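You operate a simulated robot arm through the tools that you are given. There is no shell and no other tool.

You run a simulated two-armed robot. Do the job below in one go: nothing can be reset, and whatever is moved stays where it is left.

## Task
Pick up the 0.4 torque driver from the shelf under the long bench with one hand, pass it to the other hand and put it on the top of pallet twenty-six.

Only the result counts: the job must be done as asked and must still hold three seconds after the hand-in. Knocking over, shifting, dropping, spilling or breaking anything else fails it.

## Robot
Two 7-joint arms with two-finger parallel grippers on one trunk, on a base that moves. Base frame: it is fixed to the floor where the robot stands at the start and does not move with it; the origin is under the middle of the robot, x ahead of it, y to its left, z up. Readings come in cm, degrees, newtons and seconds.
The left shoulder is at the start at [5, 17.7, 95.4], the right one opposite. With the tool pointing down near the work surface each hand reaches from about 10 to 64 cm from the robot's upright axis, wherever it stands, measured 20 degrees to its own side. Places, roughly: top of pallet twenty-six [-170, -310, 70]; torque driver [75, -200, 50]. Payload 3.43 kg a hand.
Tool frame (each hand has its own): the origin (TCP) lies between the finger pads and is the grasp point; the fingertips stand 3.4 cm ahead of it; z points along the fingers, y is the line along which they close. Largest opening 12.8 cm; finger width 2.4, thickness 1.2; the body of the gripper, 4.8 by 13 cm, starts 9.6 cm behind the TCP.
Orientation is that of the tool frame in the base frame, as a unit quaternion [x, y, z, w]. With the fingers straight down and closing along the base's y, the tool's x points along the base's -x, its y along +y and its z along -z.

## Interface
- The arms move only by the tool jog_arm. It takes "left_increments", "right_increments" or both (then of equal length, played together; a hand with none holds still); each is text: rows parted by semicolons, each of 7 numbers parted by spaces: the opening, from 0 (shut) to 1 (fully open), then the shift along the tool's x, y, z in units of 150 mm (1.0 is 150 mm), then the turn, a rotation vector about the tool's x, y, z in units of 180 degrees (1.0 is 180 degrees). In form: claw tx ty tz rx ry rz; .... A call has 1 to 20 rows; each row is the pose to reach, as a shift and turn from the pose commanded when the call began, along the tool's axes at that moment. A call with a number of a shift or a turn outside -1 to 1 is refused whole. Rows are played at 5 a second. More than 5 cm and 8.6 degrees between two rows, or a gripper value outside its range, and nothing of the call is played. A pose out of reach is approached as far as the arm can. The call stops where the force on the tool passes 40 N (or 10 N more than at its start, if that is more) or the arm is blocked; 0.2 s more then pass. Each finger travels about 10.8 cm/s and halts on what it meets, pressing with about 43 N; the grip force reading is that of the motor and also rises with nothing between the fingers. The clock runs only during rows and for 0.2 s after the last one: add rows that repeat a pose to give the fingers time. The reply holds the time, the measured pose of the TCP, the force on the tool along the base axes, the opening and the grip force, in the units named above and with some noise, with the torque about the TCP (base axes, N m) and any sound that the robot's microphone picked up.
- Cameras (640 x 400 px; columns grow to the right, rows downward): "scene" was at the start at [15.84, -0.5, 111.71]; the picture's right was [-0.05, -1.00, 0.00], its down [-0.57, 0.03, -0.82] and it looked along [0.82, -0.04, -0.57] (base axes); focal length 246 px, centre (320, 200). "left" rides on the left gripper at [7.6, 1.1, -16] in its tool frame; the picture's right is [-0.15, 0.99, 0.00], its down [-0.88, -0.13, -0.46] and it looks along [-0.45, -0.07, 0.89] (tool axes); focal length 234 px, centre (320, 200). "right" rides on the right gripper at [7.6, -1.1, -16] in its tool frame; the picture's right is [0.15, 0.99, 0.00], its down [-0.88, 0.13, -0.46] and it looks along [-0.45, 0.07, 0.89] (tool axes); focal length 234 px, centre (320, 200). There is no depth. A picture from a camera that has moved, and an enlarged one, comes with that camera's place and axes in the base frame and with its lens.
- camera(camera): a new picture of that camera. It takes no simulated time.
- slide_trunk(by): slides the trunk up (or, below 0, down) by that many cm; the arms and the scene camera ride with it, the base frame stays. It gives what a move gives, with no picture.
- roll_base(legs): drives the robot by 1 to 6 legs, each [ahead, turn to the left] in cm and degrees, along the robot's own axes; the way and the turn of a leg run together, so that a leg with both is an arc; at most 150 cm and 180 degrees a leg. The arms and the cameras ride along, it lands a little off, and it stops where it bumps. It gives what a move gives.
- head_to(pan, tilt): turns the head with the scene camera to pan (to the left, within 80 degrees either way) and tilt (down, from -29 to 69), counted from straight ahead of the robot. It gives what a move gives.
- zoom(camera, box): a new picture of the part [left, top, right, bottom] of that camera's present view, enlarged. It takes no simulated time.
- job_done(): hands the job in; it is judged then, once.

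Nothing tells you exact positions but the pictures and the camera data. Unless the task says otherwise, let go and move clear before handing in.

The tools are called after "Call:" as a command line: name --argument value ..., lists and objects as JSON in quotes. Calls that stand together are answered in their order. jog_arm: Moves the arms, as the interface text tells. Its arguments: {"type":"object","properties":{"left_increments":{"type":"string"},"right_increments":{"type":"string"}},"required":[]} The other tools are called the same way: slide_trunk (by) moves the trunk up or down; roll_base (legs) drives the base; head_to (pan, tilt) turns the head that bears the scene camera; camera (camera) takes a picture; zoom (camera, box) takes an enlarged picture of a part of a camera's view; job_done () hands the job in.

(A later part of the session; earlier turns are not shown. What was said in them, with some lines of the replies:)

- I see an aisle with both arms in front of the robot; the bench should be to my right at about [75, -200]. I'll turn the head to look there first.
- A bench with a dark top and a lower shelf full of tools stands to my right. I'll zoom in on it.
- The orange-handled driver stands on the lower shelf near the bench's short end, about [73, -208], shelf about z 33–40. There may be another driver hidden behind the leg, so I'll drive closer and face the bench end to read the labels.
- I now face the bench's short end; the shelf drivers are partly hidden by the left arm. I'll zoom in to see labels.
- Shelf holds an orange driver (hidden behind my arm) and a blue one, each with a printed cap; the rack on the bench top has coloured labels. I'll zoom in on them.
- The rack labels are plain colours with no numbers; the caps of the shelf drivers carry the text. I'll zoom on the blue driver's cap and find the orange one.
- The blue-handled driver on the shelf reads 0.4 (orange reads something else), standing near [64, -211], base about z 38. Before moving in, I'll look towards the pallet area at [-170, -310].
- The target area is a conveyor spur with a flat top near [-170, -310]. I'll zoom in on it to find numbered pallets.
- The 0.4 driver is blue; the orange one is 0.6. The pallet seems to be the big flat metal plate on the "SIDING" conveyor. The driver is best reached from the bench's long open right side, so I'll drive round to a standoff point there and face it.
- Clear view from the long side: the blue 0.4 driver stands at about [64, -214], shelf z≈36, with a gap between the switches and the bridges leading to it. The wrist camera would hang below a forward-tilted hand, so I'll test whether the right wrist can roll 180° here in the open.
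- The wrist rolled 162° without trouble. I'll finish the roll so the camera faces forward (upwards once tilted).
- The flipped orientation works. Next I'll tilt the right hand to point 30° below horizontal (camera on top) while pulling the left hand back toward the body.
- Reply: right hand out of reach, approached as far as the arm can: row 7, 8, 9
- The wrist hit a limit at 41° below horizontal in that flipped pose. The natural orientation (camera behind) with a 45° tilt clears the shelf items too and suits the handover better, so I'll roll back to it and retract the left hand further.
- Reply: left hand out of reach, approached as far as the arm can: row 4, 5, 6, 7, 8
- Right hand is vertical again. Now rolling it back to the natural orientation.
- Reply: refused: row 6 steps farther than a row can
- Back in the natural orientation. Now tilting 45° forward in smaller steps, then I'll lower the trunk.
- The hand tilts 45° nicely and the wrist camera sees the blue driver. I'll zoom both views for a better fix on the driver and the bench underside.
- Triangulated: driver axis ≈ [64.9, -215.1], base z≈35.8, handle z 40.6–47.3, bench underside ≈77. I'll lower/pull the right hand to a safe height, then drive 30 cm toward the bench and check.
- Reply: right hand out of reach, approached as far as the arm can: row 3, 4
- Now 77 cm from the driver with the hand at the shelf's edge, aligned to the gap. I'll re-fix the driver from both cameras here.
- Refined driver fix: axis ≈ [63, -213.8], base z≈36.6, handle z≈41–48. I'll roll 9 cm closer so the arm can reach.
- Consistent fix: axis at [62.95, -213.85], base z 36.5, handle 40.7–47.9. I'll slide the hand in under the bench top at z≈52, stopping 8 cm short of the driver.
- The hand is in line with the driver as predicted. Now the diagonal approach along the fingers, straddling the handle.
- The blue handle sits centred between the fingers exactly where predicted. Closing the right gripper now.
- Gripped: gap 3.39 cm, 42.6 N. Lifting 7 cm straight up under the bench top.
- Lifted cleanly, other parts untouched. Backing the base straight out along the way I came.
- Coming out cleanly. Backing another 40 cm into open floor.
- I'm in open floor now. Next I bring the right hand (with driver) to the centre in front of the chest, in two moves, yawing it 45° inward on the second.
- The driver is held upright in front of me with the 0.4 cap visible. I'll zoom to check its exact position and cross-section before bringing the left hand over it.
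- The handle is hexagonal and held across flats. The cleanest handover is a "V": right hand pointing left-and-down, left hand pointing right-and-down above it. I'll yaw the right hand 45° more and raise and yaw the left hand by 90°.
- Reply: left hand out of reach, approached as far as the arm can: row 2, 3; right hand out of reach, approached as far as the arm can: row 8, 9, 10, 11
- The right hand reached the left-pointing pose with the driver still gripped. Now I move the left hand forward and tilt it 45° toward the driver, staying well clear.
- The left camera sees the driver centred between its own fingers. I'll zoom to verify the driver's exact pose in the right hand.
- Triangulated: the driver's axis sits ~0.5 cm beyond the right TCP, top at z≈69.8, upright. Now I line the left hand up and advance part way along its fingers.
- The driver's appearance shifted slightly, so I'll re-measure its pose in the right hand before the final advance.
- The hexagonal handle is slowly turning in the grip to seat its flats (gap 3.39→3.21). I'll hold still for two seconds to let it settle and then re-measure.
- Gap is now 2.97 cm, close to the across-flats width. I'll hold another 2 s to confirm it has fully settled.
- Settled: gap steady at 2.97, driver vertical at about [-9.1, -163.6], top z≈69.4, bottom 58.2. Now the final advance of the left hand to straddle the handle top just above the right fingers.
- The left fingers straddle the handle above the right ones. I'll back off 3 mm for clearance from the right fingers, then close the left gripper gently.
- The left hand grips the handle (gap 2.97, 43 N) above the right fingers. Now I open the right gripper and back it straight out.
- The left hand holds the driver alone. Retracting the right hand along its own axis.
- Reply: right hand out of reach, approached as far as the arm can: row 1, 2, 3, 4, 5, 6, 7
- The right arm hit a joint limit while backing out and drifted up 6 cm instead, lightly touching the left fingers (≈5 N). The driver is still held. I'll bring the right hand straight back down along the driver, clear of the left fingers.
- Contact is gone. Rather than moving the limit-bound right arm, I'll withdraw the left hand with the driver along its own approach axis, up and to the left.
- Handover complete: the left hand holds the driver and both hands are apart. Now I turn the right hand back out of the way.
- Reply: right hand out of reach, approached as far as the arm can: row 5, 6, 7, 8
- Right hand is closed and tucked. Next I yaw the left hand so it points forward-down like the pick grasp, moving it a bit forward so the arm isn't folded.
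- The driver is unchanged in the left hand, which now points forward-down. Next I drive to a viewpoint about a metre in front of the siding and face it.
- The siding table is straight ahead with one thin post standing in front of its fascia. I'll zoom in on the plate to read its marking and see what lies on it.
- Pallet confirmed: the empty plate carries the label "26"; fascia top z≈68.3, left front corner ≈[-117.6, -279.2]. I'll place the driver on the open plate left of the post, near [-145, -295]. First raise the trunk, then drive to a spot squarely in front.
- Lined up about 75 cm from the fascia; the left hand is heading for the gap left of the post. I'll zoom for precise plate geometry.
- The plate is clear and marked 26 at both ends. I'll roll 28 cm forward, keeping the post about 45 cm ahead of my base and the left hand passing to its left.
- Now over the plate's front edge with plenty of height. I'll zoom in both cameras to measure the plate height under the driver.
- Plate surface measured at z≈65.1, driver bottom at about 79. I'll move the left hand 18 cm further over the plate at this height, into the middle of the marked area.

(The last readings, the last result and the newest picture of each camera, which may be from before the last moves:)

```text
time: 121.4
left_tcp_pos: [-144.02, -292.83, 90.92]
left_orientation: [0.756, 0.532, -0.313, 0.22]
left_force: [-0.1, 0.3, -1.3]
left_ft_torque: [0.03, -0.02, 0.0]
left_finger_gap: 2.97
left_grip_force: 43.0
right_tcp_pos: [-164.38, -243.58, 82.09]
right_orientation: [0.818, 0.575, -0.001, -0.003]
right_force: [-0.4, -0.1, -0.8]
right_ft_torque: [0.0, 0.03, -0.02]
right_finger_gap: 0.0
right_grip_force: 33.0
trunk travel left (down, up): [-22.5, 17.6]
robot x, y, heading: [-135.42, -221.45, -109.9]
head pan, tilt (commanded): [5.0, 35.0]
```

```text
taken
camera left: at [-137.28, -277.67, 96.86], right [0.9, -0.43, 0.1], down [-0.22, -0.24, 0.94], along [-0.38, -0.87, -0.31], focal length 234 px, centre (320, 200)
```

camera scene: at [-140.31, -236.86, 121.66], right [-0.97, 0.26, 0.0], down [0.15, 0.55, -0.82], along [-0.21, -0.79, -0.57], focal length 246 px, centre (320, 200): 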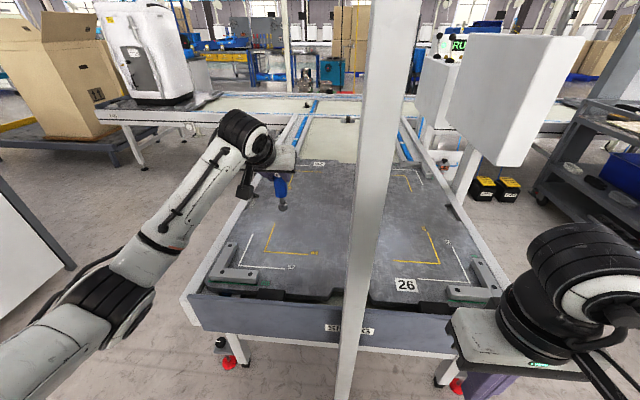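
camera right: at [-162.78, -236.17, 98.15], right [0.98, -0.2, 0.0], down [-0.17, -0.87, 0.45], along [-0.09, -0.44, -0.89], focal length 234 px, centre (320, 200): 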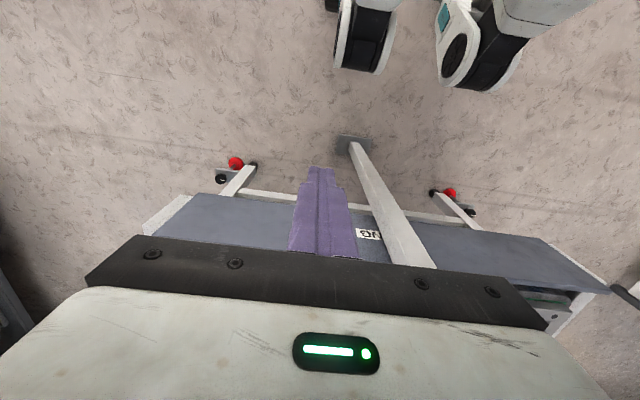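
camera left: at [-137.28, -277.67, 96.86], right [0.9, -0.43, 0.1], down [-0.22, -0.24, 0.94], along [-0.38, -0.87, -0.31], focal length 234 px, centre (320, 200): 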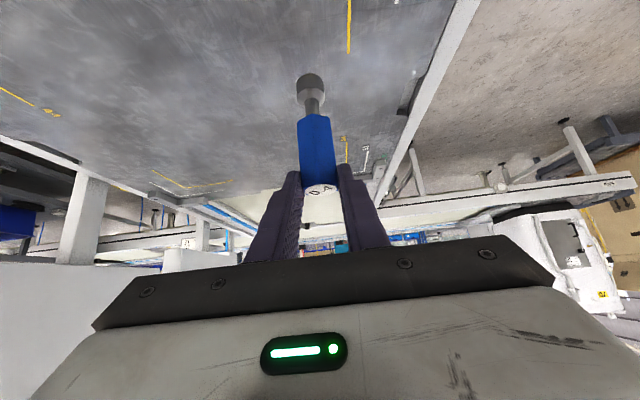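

Driver is over the open plate. I'll check that it hangs vertical before lowering.

Call:
zoom --camera "scene" --box '[248, 160, 312, 220]'

Call:
zoom --camera "left" --box '[240, 60, 400, 220]'

```text
6.67 times, centred on (280, 190) of scene
camera zoom: at [-140.31, -236.86, 121.66], right [-0.97, 0.26, 0.0], down [0.15, 0.55, -0.82], along [-0.21, -0.79, -0.57], focal length 1642 px, centre (587, 267)
```

zoom: 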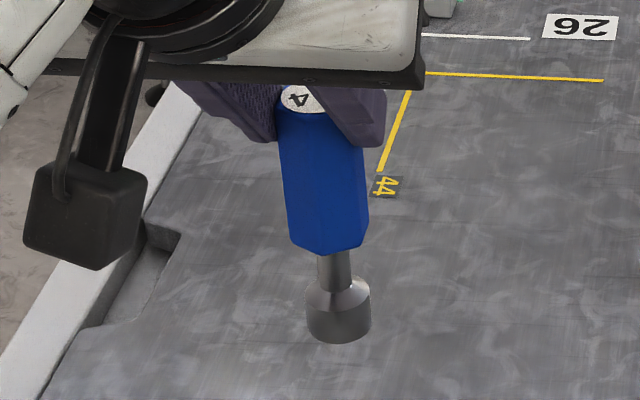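

```text
2.50 times, centred on (320, 140) of left
camera zoom: at [-137.28, -277.67, 96.86], right [0.9, -0.43, 0.1], down [-0.22, -0.24, 0.94], along [-0.38, -0.87, -0.31], focal length 585 px, centre (320, 350)
```

zoom: 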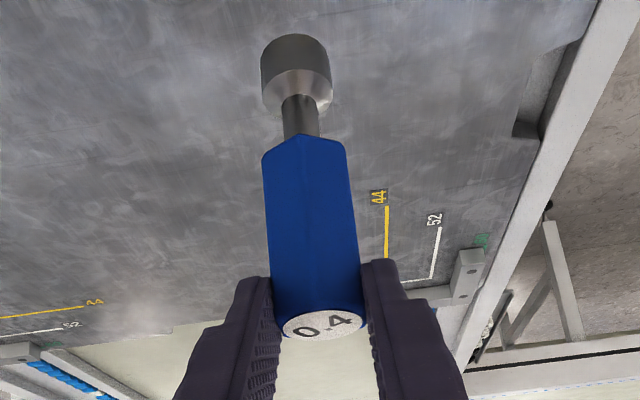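

The driver hangs vertical. Lowering 11.5 cm to just above the plate.

Call:
jog_arm --left_increments "0 0.068 0 0.068 0 0 0; 0 0.136 0 0.136 0 0 0; 0 0.204 0 0.204 0 0 0; 0 0.272 0 0.272 0 0 0; 0 0.34 0 0.34 0 0 0; 0 0.408 0 0.408 0 0 0; 0 0.476 0 0.476 0 0 0; 0 0.542 0 0.543 0 0 0; 0 0.542 0 0.543 0 0 0"

Call:
zoom --camera "scene" --box '[230, 180, 330, 260]'

Call:
zoom --camera "left" --box '[240, 60, 400, 220]'

```text
time: 123.4
left_tcp_pos: [-143.91, -293.0, 79.3]
left_orientation: [0.755, 0.532, -0.313, 0.22]
left_force: [0.7, -0.4, -1.2]
left_ft_torque: [0.04, -0.02, 0.02]
left_finger_gap: 2.97
left_grip_force: 42.5
right_tcp_pos: [-164.18, -243.65, 82.05]
right_orientation: [0.818, 0.575, 0.0, -0.003]
right_force: [0.4, -0.1, -0.4]
right_ft_torque: [0.02, -0.01, -0.01]
right_finger_gap: 0.0
right_grip_force: 32.5
trunk travel left (down, up): [-22.5, 17.6]
robot x, y, heading: [-135.74, -221.52, -109.7]
head pan, tilt (commanded): [5.0, 35.0]
```

```text
5.00 times, centred on (280, 220) of scene
camera zoom: at [-140.31, -236.86, 121.66], right [-0.97, 0.26, 0.0], down [0.15, 0.55, -0.82], along [-0.21, -0.79, -0.57], focal length 1231 px, centre (520, 100)
```

zoom: 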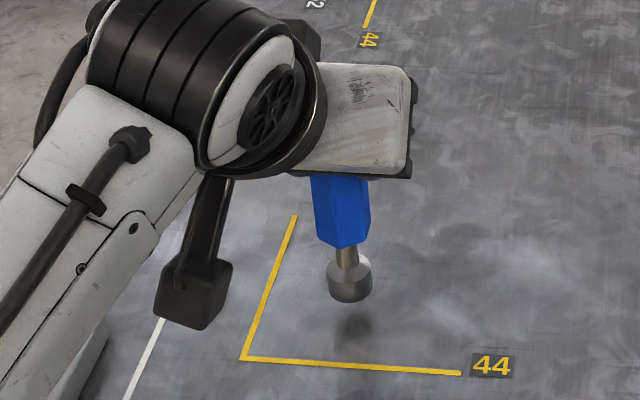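

```text
2.50 times, centred on (320, 140) of left
camera zoom: at [-137.29, -277.81, 85.25], right [0.9, -0.43, 0.1], down [-0.23, -0.24, 0.94], along [-0.38, -0.87, -0.31], focal length 585 px, centre (320, 350)
```

zoom: 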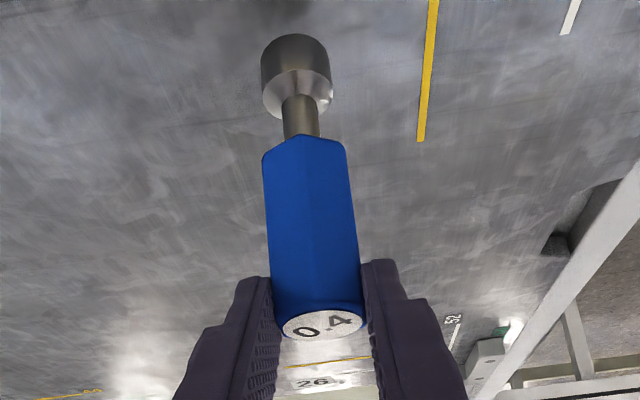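

Shadow and geometry agree on about 2 cm of clearance. Lowering another 1.5 cm in small steps.

Call:
jog_arm --left_increments "0 0.0118 0 0.0118 0 0 0; 0 0.0236 0 0.0236 0 0 0; 0 0.0354 0 0.0354 0 0 0; 0 0.0472 0 0.0472 0 0 0; 0 0.059 0 0.059 0 0 0; 0 0.0707 0 0.0709 0 0 0; 0 0.0707 0 0.0709 0 0 0"

Call:
zoom --camera "scene" --box '[256, 200, 320, 260]'

```text
time: 125.0
left_tcp_pos: [-143.9, -292.91, 77.86]
left_orientation: [0.756, 0.532, -0.312, 0.22]
left_force: [-0.3, -0.4, -1.6]
left_ft_torque: [0.03, 0.01, -0.02]
left_finger_gap: 2.96
left_grip_force: 43.1
right_tcp_pos: [-164.36, -243.71, 82.08]
right_orientation: [0.818, 0.575, 0.0, -0.004]
right_force: [0.7, -0.1, -1.1]
right_ft_torque: [0.02, 0.0, 0.0]
right_finger_gap: 0.0
right_grip_force: 32.9
trunk travel left (down, up): [-22.5, 17.6]
robot x, y, heading: [-135.49, -221.78, -109.7]
head pan, tilt (commanded): [5.0, 35.0]
```

```text
6.67 times, centred on (288, 230) of scene
camera zoom: at [-140.31, -236.86, 121.66], right [-0.97, 0.26, 0.0], down [0.15, 0.55, -0.82], along [-0.21, -0.79, -0.57], focal length 1642 px, centre (533, 0)
```

zoom: 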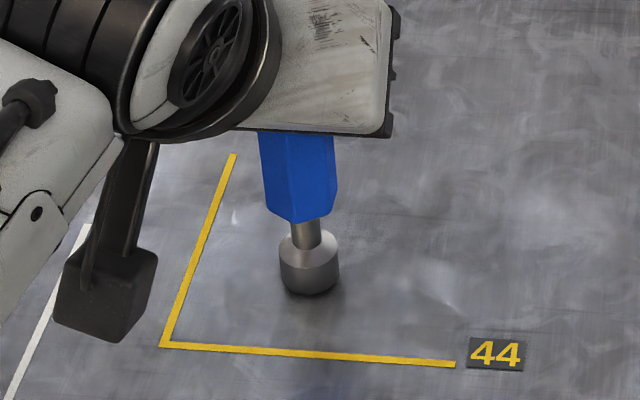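

Nearly touching. Lowering in 1 mm steps while watching the force.

Call:
jog_arm --left_increments "0 0.0047 0 0.0047 0 0 0; 0 0.0094 0 0.0094 0 0 0; 0 0.0141 0 0.0142 0 0 0; 0 0.0189 0 0.0189 0 0 0; 0 0.0189 0 0.0189 0 0 0"

Call:
zoom --camera "scene" --box '[266, 220, 306, 250]'

```text
time: 126.2
left_tcp_pos: [-143.95, -292.92, 77.54]
left_orientation: [0.755, 0.532, -0.312, 0.221]
left_force: [0.5, 0.6, 3.9]
left_ft_torque: [0.11, -0.07, 0.01]
left_finger_gap: 2.97
left_grip_force: 42.3
right_tcp_pos: [-164.36, -243.63, 82.06]
right_orientation: [0.818, 0.575, 0.0, -0.002]
right_force: [-0.6, -0.7, -0.1]
right_ft_torque: [-0.01, 0.0, -0.03]
right_finger_gap: 0.01
right_grip_force: 33.0
trunk travel left (down, up): [-22.5, 17.6]
robot x, y, heading: [-135.73, -221.9, -109.9]
head pan, tilt (commanded): [5.0, 35.0]
```

```text
13.33 times, centred on (286, 235) of scene
camera zoom: at [-140.3, -236.81, 121.67], right [-0.97, 0.26, 0.0], down [0.15, 0.55, -0.82], along [-0.21, -0.79, -0.57], focal length 3283 px, centre (773, -267)
```

zoom: 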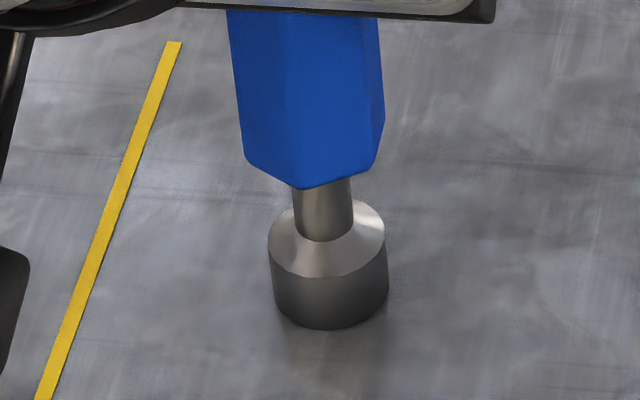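

Contact: the force changed by about +5.5 N and the base sits on the plate, upright. Opening the left gripper gently.

Call:
jog_arm --left_increments "0.2 0 0 0 0 0 0; 0.24 0 0 0 0 0 0; 0.26 0 0 0 0 0 0; 0.28 0 0 0 0 0 0; 0.32 0 0 0 0 0 0; 0.38 0 0 0 0 0 0; 0.44 0 0 0 0 0 0; 0.5 0 0 0 0 0 0; 0.5 0 0 0 0 0 0"

Call:
zoom --camera "scene" --box '[256, 200, 320, 260]'

Call:
camera --camera "left"

```text
time: 128.2
left_tcp_pos: [-143.96, -293.05, 77.32]
left_orientation: [0.756, 0.532, -0.313, 0.22]
left_force: [0.6, -0.3, -0.3]
left_ft_torque: [-0.04, -0.01, 0.0]
left_finger_gap: 6.38
left_grip_force: 0.1
right_tcp_pos: [-164.23, -243.7, 82.22]
right_orientation: [0.819, 0.574, -0.002, -0.003]
right_force: [1.2, -0.6, 0.4]
right_ft_torque: [-0.02, 0.0, 0.0]
right_finger_gap: 0.03
right_grip_force: 32.9
trunk travel left (down, up): [-22.5, 17.6]
robot x, y, heading: [-135.64, -221.58, -110.0]
head pan, tilt (commanded): [5.0, 35.0]
```

```text
6.67 times, centred on (288, 230) of scene
camera zoom: at [-140.31, -236.84, 121.66], right [-0.97, 0.26, 0.0], down [0.15, 0.55, -0.82], along [-0.21, -0.79, -0.57], focal length 1642 px, centre (533, 0)
```

zoom: 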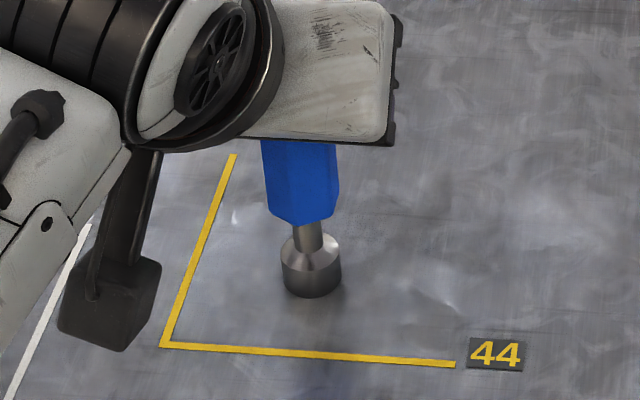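

```text
taken
camera left: at [-137.38, -277.71, 83.37], right [0.9, -0.43, 0.1], down [-0.22, -0.24, 0.94], along [-0.38, -0.87, -0.31], focal length 234 px, centre (320, 200)
```

left: 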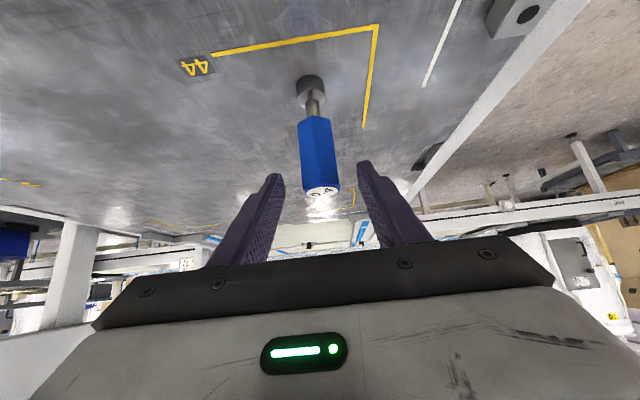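

The driver stands on the plate by itself. Backing the left hand straight out along its axis.

Call:
jog_arm --left_increments "0.5 0 0 -0.06 0 0 0; 0.5 0 0 -0.13 0 0 0; 0.5 0 0 -0.2 0 0 0; 0.5 0 0 -0.3 0 0 0; 0.5 0 0 -0.4 0 0 0; 0.5 0 0 -0.5 0 0 0; 0.5 0 0 -0.62 0 0 0; 0.5 0 0 -0.74 0 0 0; 0.5 0 0 -0.86 0 0 0; 0.5 0 0 -0.98 0 0 0; 0.5 0 0 -0.98 0 0 0"

Call:
camera --camera "scene"

Call:
camera --camera "left"

```text
time: 130.6
left_tcp_pos: [-140.42, -283.06, 87.81]
left_orientation: [0.756, 0.532, -0.312, 0.22]
left_force: [-1.1, 0.6, 0.0]
left_ft_torque: [-0.03, -0.03, -0.01]
left_finger_gap: 6.4
left_grip_force: 0.0
right_tcp_pos: [-164.27, -243.73, 82.22]
right_orientation: [0.818, 0.575, -0.001, -0.003]
right_force: [0.1, 0.5, 0.0]
right_ft_torque: [0.01, 0.02, 0.0]
right_finger_gap: 0.0
right_grip_force: 33.3
trunk travel left (down, up): [-22.5, 17.6]
robot x, y, heading: [-135.89, -221.53, -109.8]
head pan, tilt (commanded): [5.0, 35.0]
```

```text
taken
camera scene: at [-140.31, -236.84, 121.66], right [-0.97, 0.26, 0.0], down [0.15, 0.55, -0.82], along [-0.21, -0.79, -0.57], focal length 246 px, centre (320, 200)
```

scene: 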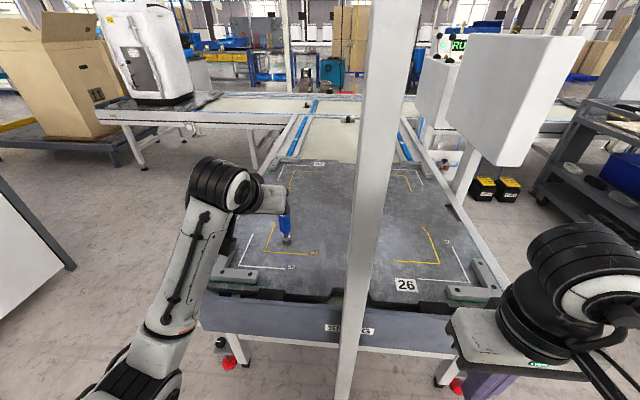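

```text
taken
camera left: at [-133.75, -267.85, 93.82], right [0.9, -0.43, 0.1], down [-0.23, -0.24, 0.94], along [-0.38, -0.87, -0.31], focal length 234 px, centre (320, 200)
```

left: 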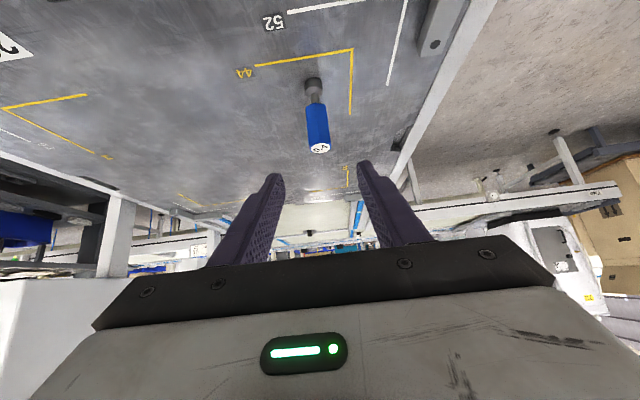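

The driver stands upright on pallet 26 and the hand is clear. I'll back the robot off 30 cm and check everything once more.

Call:
roll_base --legs '[[-30, 0]]'

Call:
camera --camera "scene"

Call:
zoom --camera "scene" --box '[220, 120, 420, 250]'

```text
time: 132.7
left_tcp_pos: [-130.36, -254.62, 87.85]
left_orientation: [0.757, 0.53, -0.313, 0.218]
left_force: [-0.2, -0.7, -0.5]
left_ft_torque: [0.03, 0.01, -0.01]
left_finger_gap: 6.39
left_grip_force: 0.0
right_tcp_pos: [-154.05, -215.03, 82.09]
right_orientation: [0.819, 0.574, -0.001, -0.003]
right_force: [0.1, -0.7, -1.1]
right_ft_torque: [-0.01, -0.03, -0.01]
right_finger_gap: 0.0
right_grip_force: 32.9
trunk travel left (down, up): [-22.5, 17.6]
robot x, y, heading: [-125.57, -193.35, -110.3]
head pan, tilt (commanded): [5.0, 35.0]
```

```text
taken
camera scene: at [-130.05, -208.35, 121.67], right [-0.97, 0.26, 0.0], down [0.15, 0.55, -0.82], along [-0.21, -0.79, -0.57], focal length 246 px, centre (320, 200)
```

scene: 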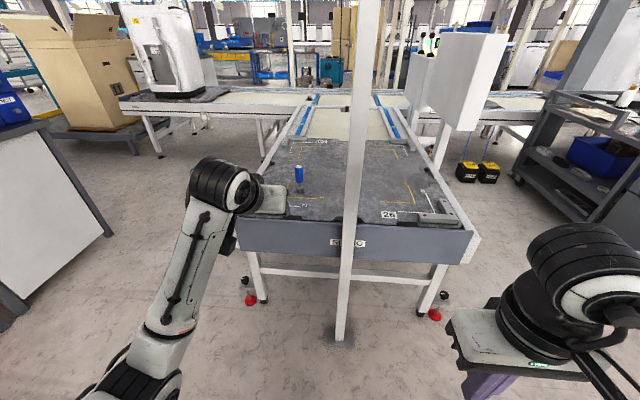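

```text
3.08 times, centred on (320, 185) of scene
camera zoom: at [-130.05, -208.35, 121.67], right [-0.97, 0.26, 0.0], down [0.15, 0.55, -0.82], along [-0.21, -0.79, -0.57], focal length 758 px, centre (320, 246)
```

zoom: 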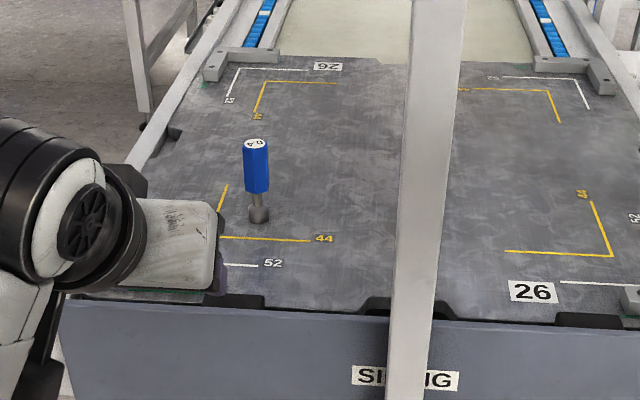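

The 0.4 driver stands upright and steady on the plate marked 26. Both hands are empty and clear and nothing else has shifted, so I'm handing in.

Call:
job_done

```text
The job is handed in.
```

The 0.4 torque driver (blue handle) is standing upright on top of pallet twenty-six, and I have handed the job in. I picked it off the shelf with the right hand, passed it to the left hand in open floor, and set it on the plate marked 26.

During the handover the right arm reached a joint limit while backing out and touched the left fingers with about 5 N. The driver stayed gripped, and I cleared the contact by withdrawing the left hand instead.

I saw no other item move on the shelf or the pallet. The last pictures, after the robot had backed off 30 cm, show the driver still upright with both hands clear.
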